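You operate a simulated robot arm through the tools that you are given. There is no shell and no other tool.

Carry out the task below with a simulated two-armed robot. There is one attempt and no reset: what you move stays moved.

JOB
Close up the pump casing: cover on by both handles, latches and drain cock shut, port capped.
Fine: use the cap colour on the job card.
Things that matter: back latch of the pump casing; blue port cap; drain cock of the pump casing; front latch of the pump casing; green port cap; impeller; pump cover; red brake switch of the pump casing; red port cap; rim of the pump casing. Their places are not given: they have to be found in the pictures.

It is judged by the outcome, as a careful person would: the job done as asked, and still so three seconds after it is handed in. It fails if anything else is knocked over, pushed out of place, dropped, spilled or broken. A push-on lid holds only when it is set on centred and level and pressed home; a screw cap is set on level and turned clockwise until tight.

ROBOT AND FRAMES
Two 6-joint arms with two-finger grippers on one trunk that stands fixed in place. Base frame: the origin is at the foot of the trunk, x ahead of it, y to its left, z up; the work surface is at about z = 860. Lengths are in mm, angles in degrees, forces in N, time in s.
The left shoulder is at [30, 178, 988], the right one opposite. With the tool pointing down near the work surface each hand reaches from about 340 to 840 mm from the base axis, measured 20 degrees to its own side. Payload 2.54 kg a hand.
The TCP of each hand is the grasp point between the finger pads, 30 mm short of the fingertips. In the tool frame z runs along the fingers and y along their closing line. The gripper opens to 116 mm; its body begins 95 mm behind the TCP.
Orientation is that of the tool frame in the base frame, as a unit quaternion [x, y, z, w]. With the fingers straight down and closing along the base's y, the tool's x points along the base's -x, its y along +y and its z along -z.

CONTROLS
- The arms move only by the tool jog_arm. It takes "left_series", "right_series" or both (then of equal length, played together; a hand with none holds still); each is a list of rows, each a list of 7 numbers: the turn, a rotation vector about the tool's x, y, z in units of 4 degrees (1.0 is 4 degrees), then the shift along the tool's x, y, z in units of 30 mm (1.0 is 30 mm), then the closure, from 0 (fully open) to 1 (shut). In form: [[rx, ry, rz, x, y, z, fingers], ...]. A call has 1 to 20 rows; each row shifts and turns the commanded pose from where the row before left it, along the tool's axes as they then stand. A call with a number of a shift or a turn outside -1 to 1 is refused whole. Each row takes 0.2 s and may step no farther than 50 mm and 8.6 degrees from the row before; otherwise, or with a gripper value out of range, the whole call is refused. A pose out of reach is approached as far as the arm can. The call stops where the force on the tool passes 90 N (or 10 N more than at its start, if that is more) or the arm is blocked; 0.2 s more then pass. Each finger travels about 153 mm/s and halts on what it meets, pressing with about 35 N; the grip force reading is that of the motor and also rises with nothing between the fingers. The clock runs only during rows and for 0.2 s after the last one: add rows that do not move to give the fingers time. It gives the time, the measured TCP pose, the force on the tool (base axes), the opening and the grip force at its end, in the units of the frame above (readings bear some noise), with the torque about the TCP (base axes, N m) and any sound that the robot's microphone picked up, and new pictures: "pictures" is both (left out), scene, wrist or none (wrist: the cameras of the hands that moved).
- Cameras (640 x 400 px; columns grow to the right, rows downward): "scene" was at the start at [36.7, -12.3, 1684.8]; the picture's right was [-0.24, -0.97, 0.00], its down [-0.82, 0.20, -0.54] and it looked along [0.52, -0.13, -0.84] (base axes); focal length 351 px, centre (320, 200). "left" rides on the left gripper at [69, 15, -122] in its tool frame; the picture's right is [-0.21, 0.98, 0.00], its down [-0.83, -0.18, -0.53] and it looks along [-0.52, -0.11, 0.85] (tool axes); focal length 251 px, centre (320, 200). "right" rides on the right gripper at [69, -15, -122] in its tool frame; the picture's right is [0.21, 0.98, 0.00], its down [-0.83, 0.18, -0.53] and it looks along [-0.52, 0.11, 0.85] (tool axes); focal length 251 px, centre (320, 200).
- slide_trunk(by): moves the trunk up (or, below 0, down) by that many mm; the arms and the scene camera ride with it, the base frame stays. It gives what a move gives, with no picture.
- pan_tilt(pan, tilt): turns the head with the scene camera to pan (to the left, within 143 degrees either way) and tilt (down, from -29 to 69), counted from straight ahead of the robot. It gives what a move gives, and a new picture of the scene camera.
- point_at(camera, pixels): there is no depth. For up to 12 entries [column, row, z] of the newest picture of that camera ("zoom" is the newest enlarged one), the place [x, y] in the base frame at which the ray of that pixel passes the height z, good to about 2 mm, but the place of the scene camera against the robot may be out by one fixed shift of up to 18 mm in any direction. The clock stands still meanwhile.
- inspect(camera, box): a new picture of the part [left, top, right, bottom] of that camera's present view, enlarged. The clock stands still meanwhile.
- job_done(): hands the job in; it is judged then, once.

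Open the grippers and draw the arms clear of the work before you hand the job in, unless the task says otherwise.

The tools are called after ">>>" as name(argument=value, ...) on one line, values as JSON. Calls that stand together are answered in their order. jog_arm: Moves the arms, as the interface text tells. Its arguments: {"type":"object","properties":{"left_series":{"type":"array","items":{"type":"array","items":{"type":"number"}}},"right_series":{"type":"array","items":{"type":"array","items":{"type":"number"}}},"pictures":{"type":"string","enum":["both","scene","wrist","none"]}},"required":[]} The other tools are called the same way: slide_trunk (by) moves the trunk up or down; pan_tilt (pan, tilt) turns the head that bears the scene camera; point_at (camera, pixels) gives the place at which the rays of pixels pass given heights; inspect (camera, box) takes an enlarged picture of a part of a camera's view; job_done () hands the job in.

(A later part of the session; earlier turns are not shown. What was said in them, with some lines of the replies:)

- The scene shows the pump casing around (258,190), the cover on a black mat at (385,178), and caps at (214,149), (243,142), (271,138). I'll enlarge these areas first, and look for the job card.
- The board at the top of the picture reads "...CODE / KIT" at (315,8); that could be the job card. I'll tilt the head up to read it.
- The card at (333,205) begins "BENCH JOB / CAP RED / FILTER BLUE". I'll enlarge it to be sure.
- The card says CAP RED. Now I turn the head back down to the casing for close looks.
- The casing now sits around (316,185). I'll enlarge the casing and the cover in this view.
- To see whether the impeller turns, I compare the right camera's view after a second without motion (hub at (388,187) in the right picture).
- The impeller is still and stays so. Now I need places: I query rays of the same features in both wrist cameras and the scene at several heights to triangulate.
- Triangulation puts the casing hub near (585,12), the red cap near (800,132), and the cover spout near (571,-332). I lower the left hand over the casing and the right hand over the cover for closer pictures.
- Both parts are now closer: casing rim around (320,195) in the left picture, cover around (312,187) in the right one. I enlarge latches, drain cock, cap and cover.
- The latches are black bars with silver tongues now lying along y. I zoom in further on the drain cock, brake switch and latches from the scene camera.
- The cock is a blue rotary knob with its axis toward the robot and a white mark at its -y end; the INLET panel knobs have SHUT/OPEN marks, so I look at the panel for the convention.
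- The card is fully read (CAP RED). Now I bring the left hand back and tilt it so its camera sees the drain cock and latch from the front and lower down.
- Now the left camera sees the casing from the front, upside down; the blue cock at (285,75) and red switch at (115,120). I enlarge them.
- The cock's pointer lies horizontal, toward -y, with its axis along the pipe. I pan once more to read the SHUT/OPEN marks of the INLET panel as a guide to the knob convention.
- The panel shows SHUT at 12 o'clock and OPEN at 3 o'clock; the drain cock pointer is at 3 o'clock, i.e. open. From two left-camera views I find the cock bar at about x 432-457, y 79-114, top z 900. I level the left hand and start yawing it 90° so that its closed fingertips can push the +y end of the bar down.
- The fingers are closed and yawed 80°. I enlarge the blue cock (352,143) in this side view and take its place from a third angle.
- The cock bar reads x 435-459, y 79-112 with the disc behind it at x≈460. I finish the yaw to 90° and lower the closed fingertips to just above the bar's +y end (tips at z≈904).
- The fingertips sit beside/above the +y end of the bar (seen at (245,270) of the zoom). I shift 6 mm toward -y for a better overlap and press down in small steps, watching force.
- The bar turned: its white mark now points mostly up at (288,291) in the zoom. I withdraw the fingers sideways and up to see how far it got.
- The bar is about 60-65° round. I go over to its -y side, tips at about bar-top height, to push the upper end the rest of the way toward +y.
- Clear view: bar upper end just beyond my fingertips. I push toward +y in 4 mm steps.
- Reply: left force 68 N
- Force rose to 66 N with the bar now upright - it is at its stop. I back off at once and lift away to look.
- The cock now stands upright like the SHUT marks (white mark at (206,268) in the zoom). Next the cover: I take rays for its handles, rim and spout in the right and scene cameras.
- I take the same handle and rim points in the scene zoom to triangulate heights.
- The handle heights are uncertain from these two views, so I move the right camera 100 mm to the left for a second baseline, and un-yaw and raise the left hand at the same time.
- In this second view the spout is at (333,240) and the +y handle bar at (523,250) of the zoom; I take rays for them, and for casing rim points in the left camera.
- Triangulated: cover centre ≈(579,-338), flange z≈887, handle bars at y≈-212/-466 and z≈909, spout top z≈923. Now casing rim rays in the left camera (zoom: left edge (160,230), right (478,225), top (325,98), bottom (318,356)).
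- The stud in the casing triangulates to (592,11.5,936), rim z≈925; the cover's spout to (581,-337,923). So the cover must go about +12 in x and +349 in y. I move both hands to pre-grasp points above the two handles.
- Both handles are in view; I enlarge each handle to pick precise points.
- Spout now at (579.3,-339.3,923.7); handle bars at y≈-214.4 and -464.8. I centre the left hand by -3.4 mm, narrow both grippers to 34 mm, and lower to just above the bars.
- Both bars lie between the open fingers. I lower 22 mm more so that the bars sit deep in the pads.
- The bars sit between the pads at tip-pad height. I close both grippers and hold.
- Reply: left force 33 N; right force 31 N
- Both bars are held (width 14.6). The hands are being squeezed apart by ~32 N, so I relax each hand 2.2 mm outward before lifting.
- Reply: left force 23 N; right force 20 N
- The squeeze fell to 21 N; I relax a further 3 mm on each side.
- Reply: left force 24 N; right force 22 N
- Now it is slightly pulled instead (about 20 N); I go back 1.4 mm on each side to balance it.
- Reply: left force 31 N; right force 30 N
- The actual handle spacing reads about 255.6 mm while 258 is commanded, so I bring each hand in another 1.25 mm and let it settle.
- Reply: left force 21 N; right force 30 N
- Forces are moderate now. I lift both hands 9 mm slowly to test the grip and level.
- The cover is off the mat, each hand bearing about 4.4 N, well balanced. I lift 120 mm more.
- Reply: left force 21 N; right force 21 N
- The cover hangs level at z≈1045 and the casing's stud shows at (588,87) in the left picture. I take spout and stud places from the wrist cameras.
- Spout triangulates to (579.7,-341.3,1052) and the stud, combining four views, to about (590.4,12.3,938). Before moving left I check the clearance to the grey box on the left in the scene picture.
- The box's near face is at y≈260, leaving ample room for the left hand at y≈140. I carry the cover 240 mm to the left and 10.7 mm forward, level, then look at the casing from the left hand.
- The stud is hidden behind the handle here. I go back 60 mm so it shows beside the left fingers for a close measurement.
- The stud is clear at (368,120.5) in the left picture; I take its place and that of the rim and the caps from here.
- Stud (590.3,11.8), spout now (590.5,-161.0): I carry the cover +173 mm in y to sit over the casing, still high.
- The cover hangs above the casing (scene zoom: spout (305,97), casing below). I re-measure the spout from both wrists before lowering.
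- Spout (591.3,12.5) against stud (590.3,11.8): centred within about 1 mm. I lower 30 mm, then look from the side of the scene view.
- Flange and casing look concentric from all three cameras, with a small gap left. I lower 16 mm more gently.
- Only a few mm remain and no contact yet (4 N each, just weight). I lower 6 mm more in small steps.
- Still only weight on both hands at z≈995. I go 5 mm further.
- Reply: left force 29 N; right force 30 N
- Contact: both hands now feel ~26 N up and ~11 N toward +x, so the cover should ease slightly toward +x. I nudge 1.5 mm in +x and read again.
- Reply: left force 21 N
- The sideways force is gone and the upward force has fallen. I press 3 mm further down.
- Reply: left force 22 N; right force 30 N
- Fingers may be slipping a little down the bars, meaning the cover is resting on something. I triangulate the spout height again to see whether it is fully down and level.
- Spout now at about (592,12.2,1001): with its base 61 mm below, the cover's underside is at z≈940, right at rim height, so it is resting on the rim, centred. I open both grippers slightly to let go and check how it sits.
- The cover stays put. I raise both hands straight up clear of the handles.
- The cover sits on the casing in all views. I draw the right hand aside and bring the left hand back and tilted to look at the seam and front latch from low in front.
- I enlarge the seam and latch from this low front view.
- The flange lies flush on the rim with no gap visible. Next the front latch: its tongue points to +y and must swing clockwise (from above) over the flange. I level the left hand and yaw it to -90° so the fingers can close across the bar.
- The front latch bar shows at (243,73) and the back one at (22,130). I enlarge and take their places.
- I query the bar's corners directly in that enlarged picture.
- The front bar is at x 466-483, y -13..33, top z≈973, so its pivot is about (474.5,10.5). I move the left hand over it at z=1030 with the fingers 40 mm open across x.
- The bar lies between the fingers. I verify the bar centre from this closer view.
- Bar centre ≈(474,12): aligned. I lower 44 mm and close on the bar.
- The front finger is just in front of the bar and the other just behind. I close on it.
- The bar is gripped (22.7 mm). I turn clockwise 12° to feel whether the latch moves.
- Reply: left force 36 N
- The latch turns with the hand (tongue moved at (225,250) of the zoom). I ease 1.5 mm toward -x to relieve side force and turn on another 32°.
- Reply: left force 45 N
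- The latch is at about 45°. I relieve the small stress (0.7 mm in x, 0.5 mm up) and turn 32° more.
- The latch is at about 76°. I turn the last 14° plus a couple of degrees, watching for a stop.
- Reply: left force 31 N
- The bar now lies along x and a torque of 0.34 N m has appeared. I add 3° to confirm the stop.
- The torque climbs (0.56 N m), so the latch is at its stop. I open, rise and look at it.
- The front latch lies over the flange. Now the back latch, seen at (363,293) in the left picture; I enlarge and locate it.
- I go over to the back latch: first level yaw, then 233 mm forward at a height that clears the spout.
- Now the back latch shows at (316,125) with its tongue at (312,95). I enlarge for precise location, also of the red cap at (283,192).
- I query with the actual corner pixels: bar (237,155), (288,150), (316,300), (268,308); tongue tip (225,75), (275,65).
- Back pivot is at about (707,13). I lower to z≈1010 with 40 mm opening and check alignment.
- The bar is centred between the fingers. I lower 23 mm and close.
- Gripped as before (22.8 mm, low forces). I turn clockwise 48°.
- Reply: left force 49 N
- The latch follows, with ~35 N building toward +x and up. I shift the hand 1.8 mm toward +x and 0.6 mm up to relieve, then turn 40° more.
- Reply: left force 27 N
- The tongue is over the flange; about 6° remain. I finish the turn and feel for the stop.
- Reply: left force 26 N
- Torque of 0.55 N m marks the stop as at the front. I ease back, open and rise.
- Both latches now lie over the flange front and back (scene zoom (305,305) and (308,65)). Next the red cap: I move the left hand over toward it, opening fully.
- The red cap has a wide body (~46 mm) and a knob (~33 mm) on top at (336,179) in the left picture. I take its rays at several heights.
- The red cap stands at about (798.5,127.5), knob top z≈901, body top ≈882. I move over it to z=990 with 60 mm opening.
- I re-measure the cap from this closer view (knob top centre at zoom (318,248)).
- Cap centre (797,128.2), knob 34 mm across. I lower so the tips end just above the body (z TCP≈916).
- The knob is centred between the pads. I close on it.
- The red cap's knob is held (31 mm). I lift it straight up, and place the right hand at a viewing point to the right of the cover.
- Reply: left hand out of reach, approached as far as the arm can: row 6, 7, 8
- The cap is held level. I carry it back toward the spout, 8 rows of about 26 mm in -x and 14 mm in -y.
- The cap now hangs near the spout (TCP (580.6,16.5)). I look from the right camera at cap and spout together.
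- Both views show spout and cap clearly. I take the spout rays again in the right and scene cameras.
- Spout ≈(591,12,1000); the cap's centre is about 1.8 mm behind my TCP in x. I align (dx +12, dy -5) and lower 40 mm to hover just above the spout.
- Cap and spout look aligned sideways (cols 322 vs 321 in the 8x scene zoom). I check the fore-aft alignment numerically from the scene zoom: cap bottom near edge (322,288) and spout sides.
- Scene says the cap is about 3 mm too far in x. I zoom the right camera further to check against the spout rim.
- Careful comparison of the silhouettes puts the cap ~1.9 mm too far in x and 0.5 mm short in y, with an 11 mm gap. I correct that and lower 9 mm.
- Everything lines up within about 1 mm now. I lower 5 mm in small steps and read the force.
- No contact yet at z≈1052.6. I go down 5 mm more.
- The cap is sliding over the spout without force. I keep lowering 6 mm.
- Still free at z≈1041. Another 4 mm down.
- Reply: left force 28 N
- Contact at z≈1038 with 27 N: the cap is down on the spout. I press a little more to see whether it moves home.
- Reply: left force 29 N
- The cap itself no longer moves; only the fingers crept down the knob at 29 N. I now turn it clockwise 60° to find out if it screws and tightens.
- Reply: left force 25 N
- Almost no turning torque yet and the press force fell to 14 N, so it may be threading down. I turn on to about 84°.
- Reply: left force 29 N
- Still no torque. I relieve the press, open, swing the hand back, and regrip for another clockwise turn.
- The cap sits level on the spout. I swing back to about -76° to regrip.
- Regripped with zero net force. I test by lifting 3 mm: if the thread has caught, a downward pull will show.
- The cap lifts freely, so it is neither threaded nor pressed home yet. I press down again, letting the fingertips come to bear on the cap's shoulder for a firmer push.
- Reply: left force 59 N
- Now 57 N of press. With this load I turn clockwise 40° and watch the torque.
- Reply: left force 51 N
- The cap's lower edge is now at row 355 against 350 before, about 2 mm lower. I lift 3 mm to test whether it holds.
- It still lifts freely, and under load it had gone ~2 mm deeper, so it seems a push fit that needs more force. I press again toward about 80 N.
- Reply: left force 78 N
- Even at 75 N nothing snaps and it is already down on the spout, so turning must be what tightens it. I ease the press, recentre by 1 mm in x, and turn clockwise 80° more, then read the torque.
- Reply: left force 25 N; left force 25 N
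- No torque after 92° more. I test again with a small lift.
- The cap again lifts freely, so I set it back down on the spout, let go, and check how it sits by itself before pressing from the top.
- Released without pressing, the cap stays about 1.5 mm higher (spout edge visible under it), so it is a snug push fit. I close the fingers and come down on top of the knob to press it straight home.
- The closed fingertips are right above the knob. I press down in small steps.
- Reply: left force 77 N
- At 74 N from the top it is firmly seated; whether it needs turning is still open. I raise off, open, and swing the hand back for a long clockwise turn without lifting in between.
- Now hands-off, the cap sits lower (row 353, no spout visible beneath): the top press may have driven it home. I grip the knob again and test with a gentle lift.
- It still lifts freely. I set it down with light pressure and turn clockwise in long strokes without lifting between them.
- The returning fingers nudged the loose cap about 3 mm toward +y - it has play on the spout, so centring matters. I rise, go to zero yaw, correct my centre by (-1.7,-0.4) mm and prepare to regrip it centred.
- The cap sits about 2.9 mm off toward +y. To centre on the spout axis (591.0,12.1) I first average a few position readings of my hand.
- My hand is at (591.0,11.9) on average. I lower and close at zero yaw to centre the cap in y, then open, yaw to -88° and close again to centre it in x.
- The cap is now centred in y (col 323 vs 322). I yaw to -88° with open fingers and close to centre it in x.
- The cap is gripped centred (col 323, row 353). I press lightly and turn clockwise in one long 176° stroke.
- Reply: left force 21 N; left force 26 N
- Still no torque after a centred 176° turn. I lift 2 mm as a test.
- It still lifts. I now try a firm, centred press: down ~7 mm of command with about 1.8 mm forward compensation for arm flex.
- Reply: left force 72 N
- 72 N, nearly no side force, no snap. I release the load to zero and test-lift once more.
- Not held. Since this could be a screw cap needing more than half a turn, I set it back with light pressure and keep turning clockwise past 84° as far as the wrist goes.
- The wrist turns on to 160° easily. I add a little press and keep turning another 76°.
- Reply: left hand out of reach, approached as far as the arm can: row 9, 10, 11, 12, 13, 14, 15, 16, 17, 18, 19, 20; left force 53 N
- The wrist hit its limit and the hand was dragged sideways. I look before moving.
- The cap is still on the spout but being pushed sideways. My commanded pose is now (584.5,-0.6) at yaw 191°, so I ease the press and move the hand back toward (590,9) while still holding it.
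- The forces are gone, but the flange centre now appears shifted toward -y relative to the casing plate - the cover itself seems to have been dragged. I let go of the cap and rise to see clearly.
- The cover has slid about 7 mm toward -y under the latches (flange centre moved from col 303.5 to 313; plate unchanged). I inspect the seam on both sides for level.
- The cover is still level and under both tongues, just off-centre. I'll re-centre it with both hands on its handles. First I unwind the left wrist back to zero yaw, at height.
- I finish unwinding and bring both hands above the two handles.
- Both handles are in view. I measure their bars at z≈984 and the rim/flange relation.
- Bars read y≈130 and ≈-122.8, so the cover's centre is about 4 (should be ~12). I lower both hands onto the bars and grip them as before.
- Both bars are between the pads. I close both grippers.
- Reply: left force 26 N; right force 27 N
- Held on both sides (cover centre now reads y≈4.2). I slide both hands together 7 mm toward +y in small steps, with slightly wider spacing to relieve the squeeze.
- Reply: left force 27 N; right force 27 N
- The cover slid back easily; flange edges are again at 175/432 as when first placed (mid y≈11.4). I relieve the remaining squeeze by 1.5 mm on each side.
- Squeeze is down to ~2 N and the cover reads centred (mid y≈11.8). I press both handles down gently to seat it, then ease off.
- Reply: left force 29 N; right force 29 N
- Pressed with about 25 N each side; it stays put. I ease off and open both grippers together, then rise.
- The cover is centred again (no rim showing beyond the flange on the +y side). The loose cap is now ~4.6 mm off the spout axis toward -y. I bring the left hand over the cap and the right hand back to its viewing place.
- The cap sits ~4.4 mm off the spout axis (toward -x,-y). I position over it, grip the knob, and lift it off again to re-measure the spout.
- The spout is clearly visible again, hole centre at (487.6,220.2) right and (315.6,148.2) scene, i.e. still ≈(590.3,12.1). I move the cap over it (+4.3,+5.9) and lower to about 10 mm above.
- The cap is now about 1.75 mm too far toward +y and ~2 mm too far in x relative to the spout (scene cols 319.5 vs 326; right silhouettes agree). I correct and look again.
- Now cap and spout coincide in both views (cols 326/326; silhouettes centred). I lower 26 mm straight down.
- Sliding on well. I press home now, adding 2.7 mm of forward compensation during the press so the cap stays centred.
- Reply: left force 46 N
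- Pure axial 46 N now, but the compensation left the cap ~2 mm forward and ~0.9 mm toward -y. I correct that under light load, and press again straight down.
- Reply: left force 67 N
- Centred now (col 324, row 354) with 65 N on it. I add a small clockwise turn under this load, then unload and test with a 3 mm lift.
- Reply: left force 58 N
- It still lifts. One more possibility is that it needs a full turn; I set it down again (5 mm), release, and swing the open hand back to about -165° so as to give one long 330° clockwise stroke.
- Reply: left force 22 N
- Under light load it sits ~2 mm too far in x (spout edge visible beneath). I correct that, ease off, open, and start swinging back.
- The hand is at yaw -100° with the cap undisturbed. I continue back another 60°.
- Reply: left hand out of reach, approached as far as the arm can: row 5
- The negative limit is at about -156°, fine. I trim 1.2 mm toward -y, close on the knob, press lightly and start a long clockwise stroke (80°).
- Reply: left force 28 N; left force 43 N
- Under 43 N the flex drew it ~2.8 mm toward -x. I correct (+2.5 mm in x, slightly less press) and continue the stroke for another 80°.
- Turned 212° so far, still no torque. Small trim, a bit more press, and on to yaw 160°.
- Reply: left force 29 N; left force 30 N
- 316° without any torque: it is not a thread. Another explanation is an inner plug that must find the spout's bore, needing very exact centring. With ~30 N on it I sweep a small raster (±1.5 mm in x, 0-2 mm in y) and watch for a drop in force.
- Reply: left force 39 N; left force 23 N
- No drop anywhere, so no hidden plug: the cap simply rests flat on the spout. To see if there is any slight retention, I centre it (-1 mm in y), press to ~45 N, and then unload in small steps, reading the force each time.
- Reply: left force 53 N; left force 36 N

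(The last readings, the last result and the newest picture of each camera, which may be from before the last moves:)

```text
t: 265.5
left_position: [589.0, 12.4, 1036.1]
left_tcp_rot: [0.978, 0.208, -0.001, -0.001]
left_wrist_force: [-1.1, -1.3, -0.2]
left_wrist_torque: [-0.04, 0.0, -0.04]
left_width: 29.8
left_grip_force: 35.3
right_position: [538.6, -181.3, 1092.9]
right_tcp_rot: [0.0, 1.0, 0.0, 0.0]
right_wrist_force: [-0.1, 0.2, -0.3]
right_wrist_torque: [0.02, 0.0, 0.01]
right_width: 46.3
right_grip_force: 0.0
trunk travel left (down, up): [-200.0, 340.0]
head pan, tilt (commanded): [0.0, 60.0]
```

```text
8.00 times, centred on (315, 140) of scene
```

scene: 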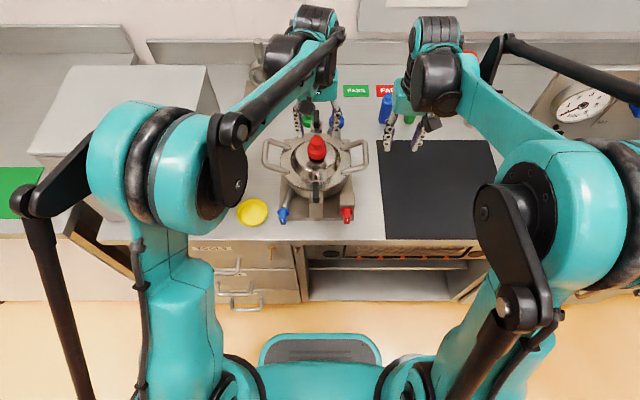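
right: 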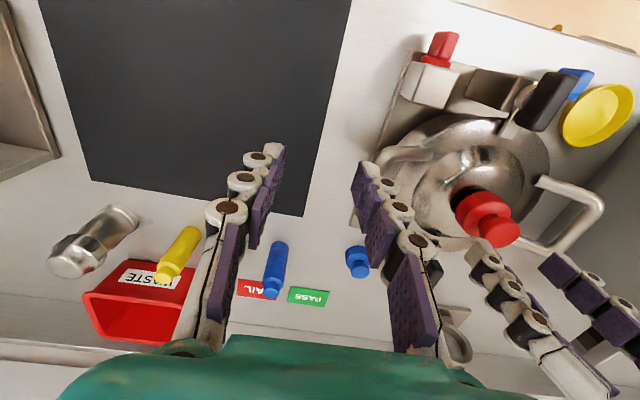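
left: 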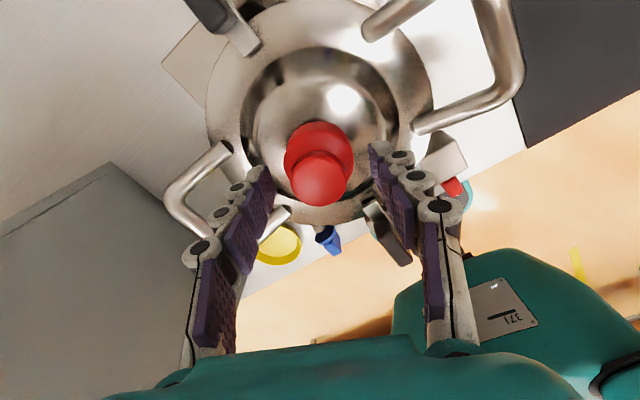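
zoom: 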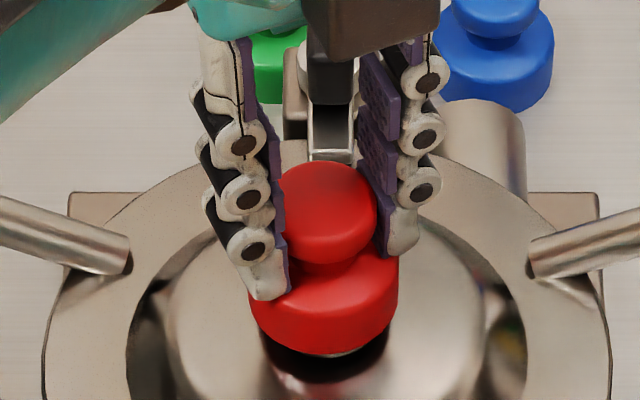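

No retention at all: the cap is a plain set-on cap held by its own seat and weight. I trim it 1 mm toward -x so it is centred, set it down and let go.

>>> jog_arm(left_series=[[0, 0, 0, -0.0305, -0.0136, 0, 0.9], [0, 0, 0, 0, 0, 0.03, 0.9], [0, 0, 0, 0, 0, 0, 0.9], [0, 0, 0, 0, 0, 0, 0.75], [0, 0, 0, 0, 0, 0, 0.6], [0, 0, 0, 0, 0, 0, 0.45], [0, 0, 0, 0, 0, -0.5, 0.45], [0, 0, 0, 0, 0, -1, 0.45], [0, 0, 0, 0, 0, -1, 0.45], [0, 0, 0, 0, 0, -1, 0.45], [0, 0, 0, 0, 0, 0, 0.45]], pictures="both")

>>> inspect(camera="scene", box=[285, 115, 345, 165])

>>> inspect(camera="right", box=[430, 140, 570, 250])

```text
t: 267.9
left_position: [589.1, 13.3, 1138.9]
left_tcp_rot: [0.978, 0.207, 0.0, 0.001]
left_wrist_force: [0.8, 0.2, -0.4]
left_wrist_torque: [0.03, -0.03, -0.04]
left_width: 64.0
left_grip_force: 0.0
right_position: [539.7, -181.8, 1092.6]
right_tcp_rot: [0.0, 1.0, 0.001, 0.0]
right_wrist_force: [0.3, 0.3, 0.9]
right_wrist_torque: [0.0, 0.06, 0.02]
right_width: 46.4
right_grip_force: 0.1
trunk travel left (down, up): [-200.0, 340.0]
head pan, tilt (commanded): [0.0, 60.0]
```

scene: 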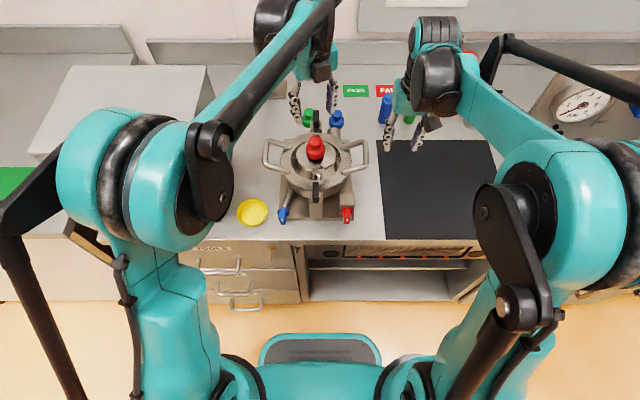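
left: 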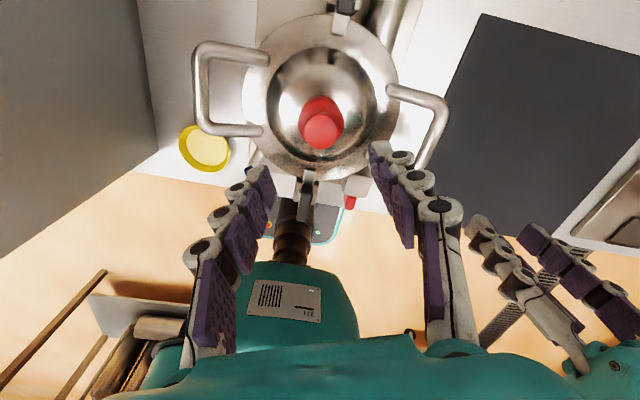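

```text
8.00 times, centred on (315, 140) of scene
```

zoom: 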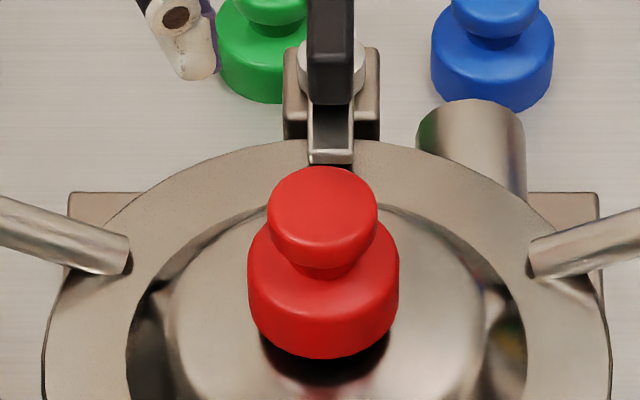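

```text
3.64 times, centred on (500, 195) of right
```

zoom: 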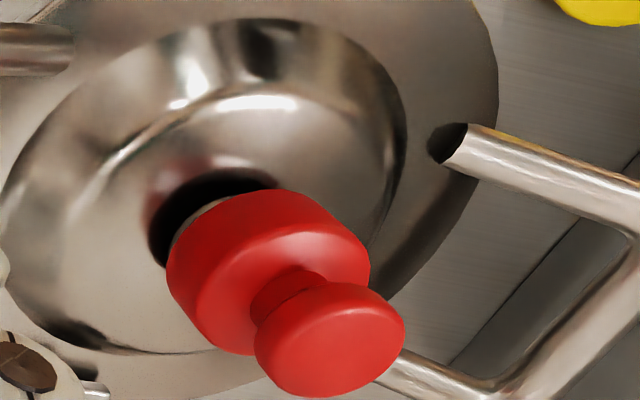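

The red cap sits centred and level on the port (col 323 vs 325, row 359). I now unwind the left wrist at height before withdrawing.

>>> jog_arm(left_series=[[0, 0, -1, 0, 0, -0.2, 0.3], [0, 0, -1, 0, 0, -0.2, 0], [0, 0, -1, 0, 0, -0.2, 0], [0, 0, -1, 0, 0, -0.2, 0], [0, 0, -1, 0, 0, 0, 0], [0, 0, -1, 0, 0, 0, 0], [0, 0, -1, 0, 0, 0, 0], [0, 0, -1, 0, 0, 0, 0], [0, 0, -1, 0, 0, 0, 0], [0, 0, -1, 0, 0, 0, 0], [0, 0, -1, 0, 0, 0, 0], [0, 0, -1, 0, 0, 0, 0], [0, 0, -1, 0, 0, 0, 0], [0, 0, -1, 0, 0, 0, 0], [0, 0, -1, 0, 0, 0, 0], [0, 0, -1, 0, 0, 0, 0], [0, 0, -1, 0, 0, 0, 0], [0, 0, -1, 0, 0, 0, 0], [0, 0, -1, 0, 0, 0, 0], [0, 0, -1, 0, 0, 0, 0]], pictures="none")

>>> jog_arm(left_series=[[0, 0, -1, 0, 0, 0, 0], [0, 0, -1, 0, 0, 0, 0], [0, 0, -1, 0, 0, 0, 0], [0, 0, -1, 0, 0, 0, 0], [0, 0, -1, 0, 0, 0, 0], [0, 0, -1, 0, 0, 0, 0], [0, 0, -1, 0, 0, 0, 0], [0, 0, -1, 0, 0, 0, 0], [0, 0, -1, 0, 0, 0, 0], [0, 0, -1, 0, 0, 0, 0], [0, 0, -1, 0, 0, 0, 0], [0, 0, -1, 0, 0, 0, 0], [0, 0, -1, 0, 0, 0, 0], [0, 0, -1, 0, 0, 0, 0], [0, 0, -1, 0, 0, 0, 0], [0, 0, -1, 0, 0, 0, 0], [0, 0, -1, 0, 0, 0, 0], [0, 0, -1, 0, 0, 0, 0], [0, 0, -1, 0, 0, 0, 0]], pictures="both")

>>> inspect(camera="left", box=[200, 0, 440, 190])

>>> inspect(camera="scene", box=[250, 95, 380, 230])

```text
t: 272.1
left_position: [588.3, 12.1, 1163.6]
left_tcp_rot: [0.616, 0.787, -0.001, -0.001]
left_wrist_force: [0.0, 0.5, 0.5]
left_wrist_torque: [0.02, 0.02, 0.02]
left_width: 116.1
left_grip_force: 0.0
right_position: [539.9, -181.6, 1093.0]
right_tcp_rot: [0.001, 1.0, 0.0, 0.0]
right_wrist_force: [-0.7, 0.1, -0.3]
right_wrist_torque: [0.0, 0.01, 0.01]
right_width: 46.5
right_grip_force: 0.0
trunk travel left (down, up): [-200.0, 340.0]
head pan, tilt (commanded): [0.0, 60.0]
```

```text
t: 276.1
left_position: [588.5, 11.0, 1163.5]
left_tcp_rot: [0.0, 1.0, -0.001, -0.001]
left_wrist_force: [-0.1, -0.1, -0.1]
left_wrist_torque: [-0.02, 0.01, 0.03]
left_width: 115.9
left_grip_force: 0.0
right_position: [539.8, -181.6, 1092.4]
right_tcp_rot: [0.0, 1.0, 0.0, -0.001]
right_wrist_force: [0.1, -0.2, 0.3]
right_wrist_torque: [-0.02, 0.01, 0.02]
right_width: 46.2
right_grip_force: 0.0
trunk travel left (down, up): [-200.0, 340.0]
head pan, tilt (commanded): [0.0, 60.0]
```

scene: 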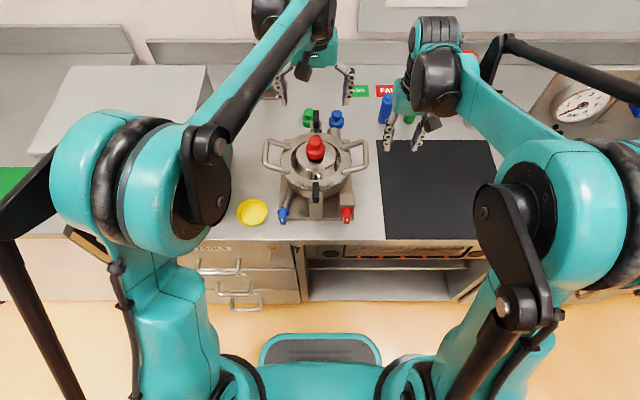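
left: 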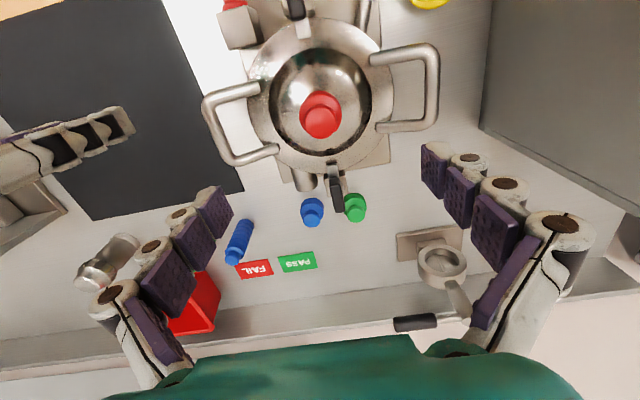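

```text
2.11 times, centred on (320, 95) of left
```

zoom: 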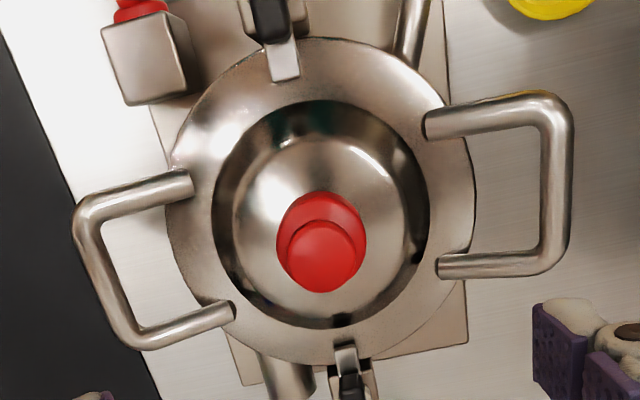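

```text
2.96 times, centred on (315, 162) of scene
```

zoom: 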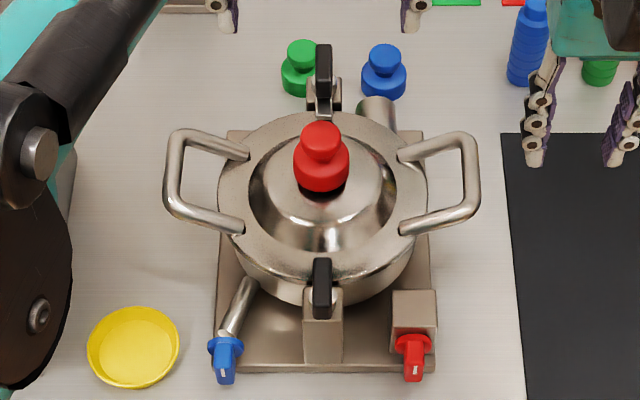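

All parts look right: cock and untouched brake switch upright, both latches over the flange, red cap on the port, other items unmoved. I withdraw both arms, grippers open.

>>> jog_arm(left_series=[[0, 0, 0, 0.3, 0.2, -0.8, 0], [0, 0, 0, 0.729, 0.662, -0.652, 0], [0, 0, 0, 0.729, 0.662, -0.652, 0], [0, 0, 0, 0.729, 0.662, -0.652, 0], [0, 0, 0, 0.729, 0.662, -0.652, 0], [0, 0, 0, 0.729, 0.662, -0.652, 0], [0, 0, 0, 0.729, 0.662, -0.5, 0], [0, 0, 0, 0, 0, 0, 0]], right_series=[[0, 0, 0, 0.1, -0.2, -0.8, 0.3], [0, 0, 0, 0.476, -0.324, -0.8, 0], [0, 0, 0, 0.476, -0.324, -0.8, 0], [0, 0, 0, 0.476, -0.324, -0.8, 0], [0, 0, 0, 0.476, -0.324, -0.8, 0], [0, 0, 0, 0.476, -0.324, -0.8, 0], [0, 0, 0, 0.476, -0.324, -0.5, 0], [0, 0, 0, 0, 0, 0, 0]], pictures="both")

>>> inspect(camera="scene", box=[250, 95, 380, 230])

>>> inspect(camera="scene", box=[285, 115, 345, 165])

```text
t: 277.9
left_position: [448.4, 137.3, 1301.5]
left_tcp_rot: [0.001, 1.0, -0.002, -0.001]
left_wrist_force: [0.4, -0.3, -0.2]
left_wrist_torque: [0.04, 0.01, -0.02]
left_width: 115.8
left_grip_force: 0.1
right_position: [451.7, -246.5, 1252.1]
right_tcp_rot: [0.0, 1.0, 0.0, -0.001]
right_wrist_force: [0.0, -0.2, 0.0]
right_wrist_torque: [0.01, 0.01, 0.01]
right_width: 116.2
right_grip_force: 0.0
trunk travel left (down, up): [-200.0, 340.0]
head pan, tilt (commanded): [0.0, 60.0]
```

scene: 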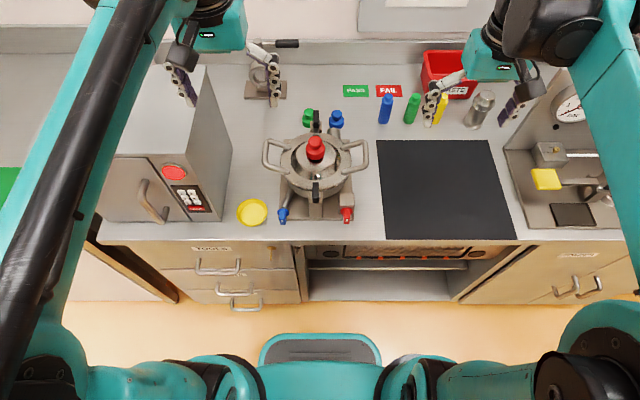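
right: 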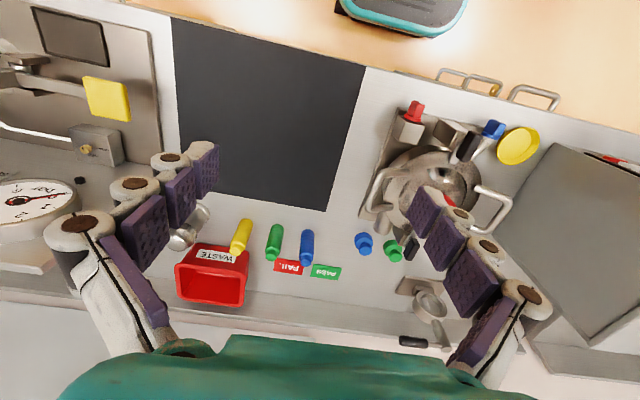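
left: 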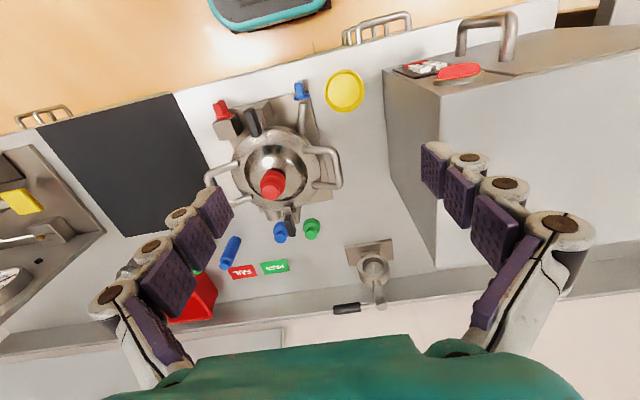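

```text
2.96 times, centred on (315, 162) of scene
```

zoom: 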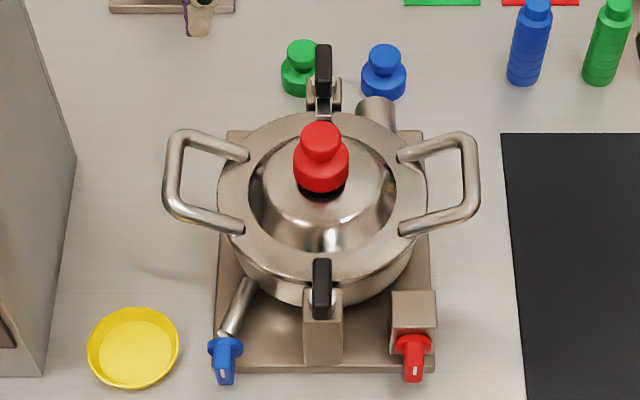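

```text
8.00 times, centred on (315, 140) of scene
```

zoom: 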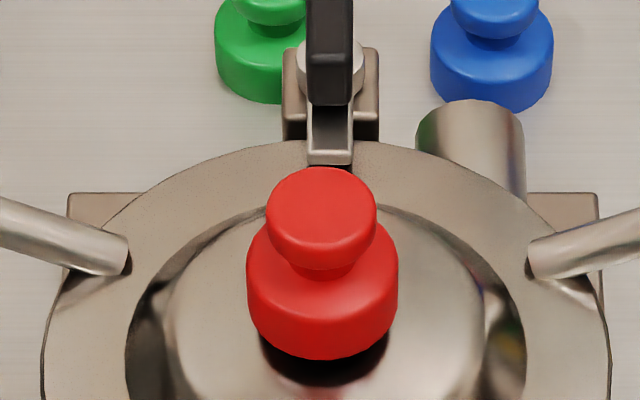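

Final view: red cap level on the port, cover centred with both latches over its flange, drain cock shut, brake switch untouched, both arms clear and open. I hand the job in.

>>> job_done()

```text
The job is handed in.
```

I handed in the pump casing closed up: cover on, both latches over its flange, drain cock shut, and the red cap on the port. The job card asks for red.

- **Cap:** It sits centred and level on the port, but nothing holds it there except its own weight. I pressed it with up to 75 N and turned it clockwise 316° in one stroke. It never clicked, tightened or resisted being lifted off. If it should have snapped or screwed down, this part would not pass.
- **Cover:** I lifted it on by both handles. Later, while I was turning the cap, the left wrist reached its limit and dragged the cover about 7 mm sideways. I re-centred it by both handles to within about 1 mm of the casing's centre. The latches stayed shut throughout.
- **Latches:** I turned both clockwise until they reached their stops.
- **Drain cock:** I turned it from pointing right to pointing straight up, where it met a stop. The inlet panel on the bench marks that position as shut.
- **Everything else:** I did not touch the brake switch. The green and blue caps and the other bench items look unmoved in the final pictures.

Both arms are withdrawn with the grippers open.
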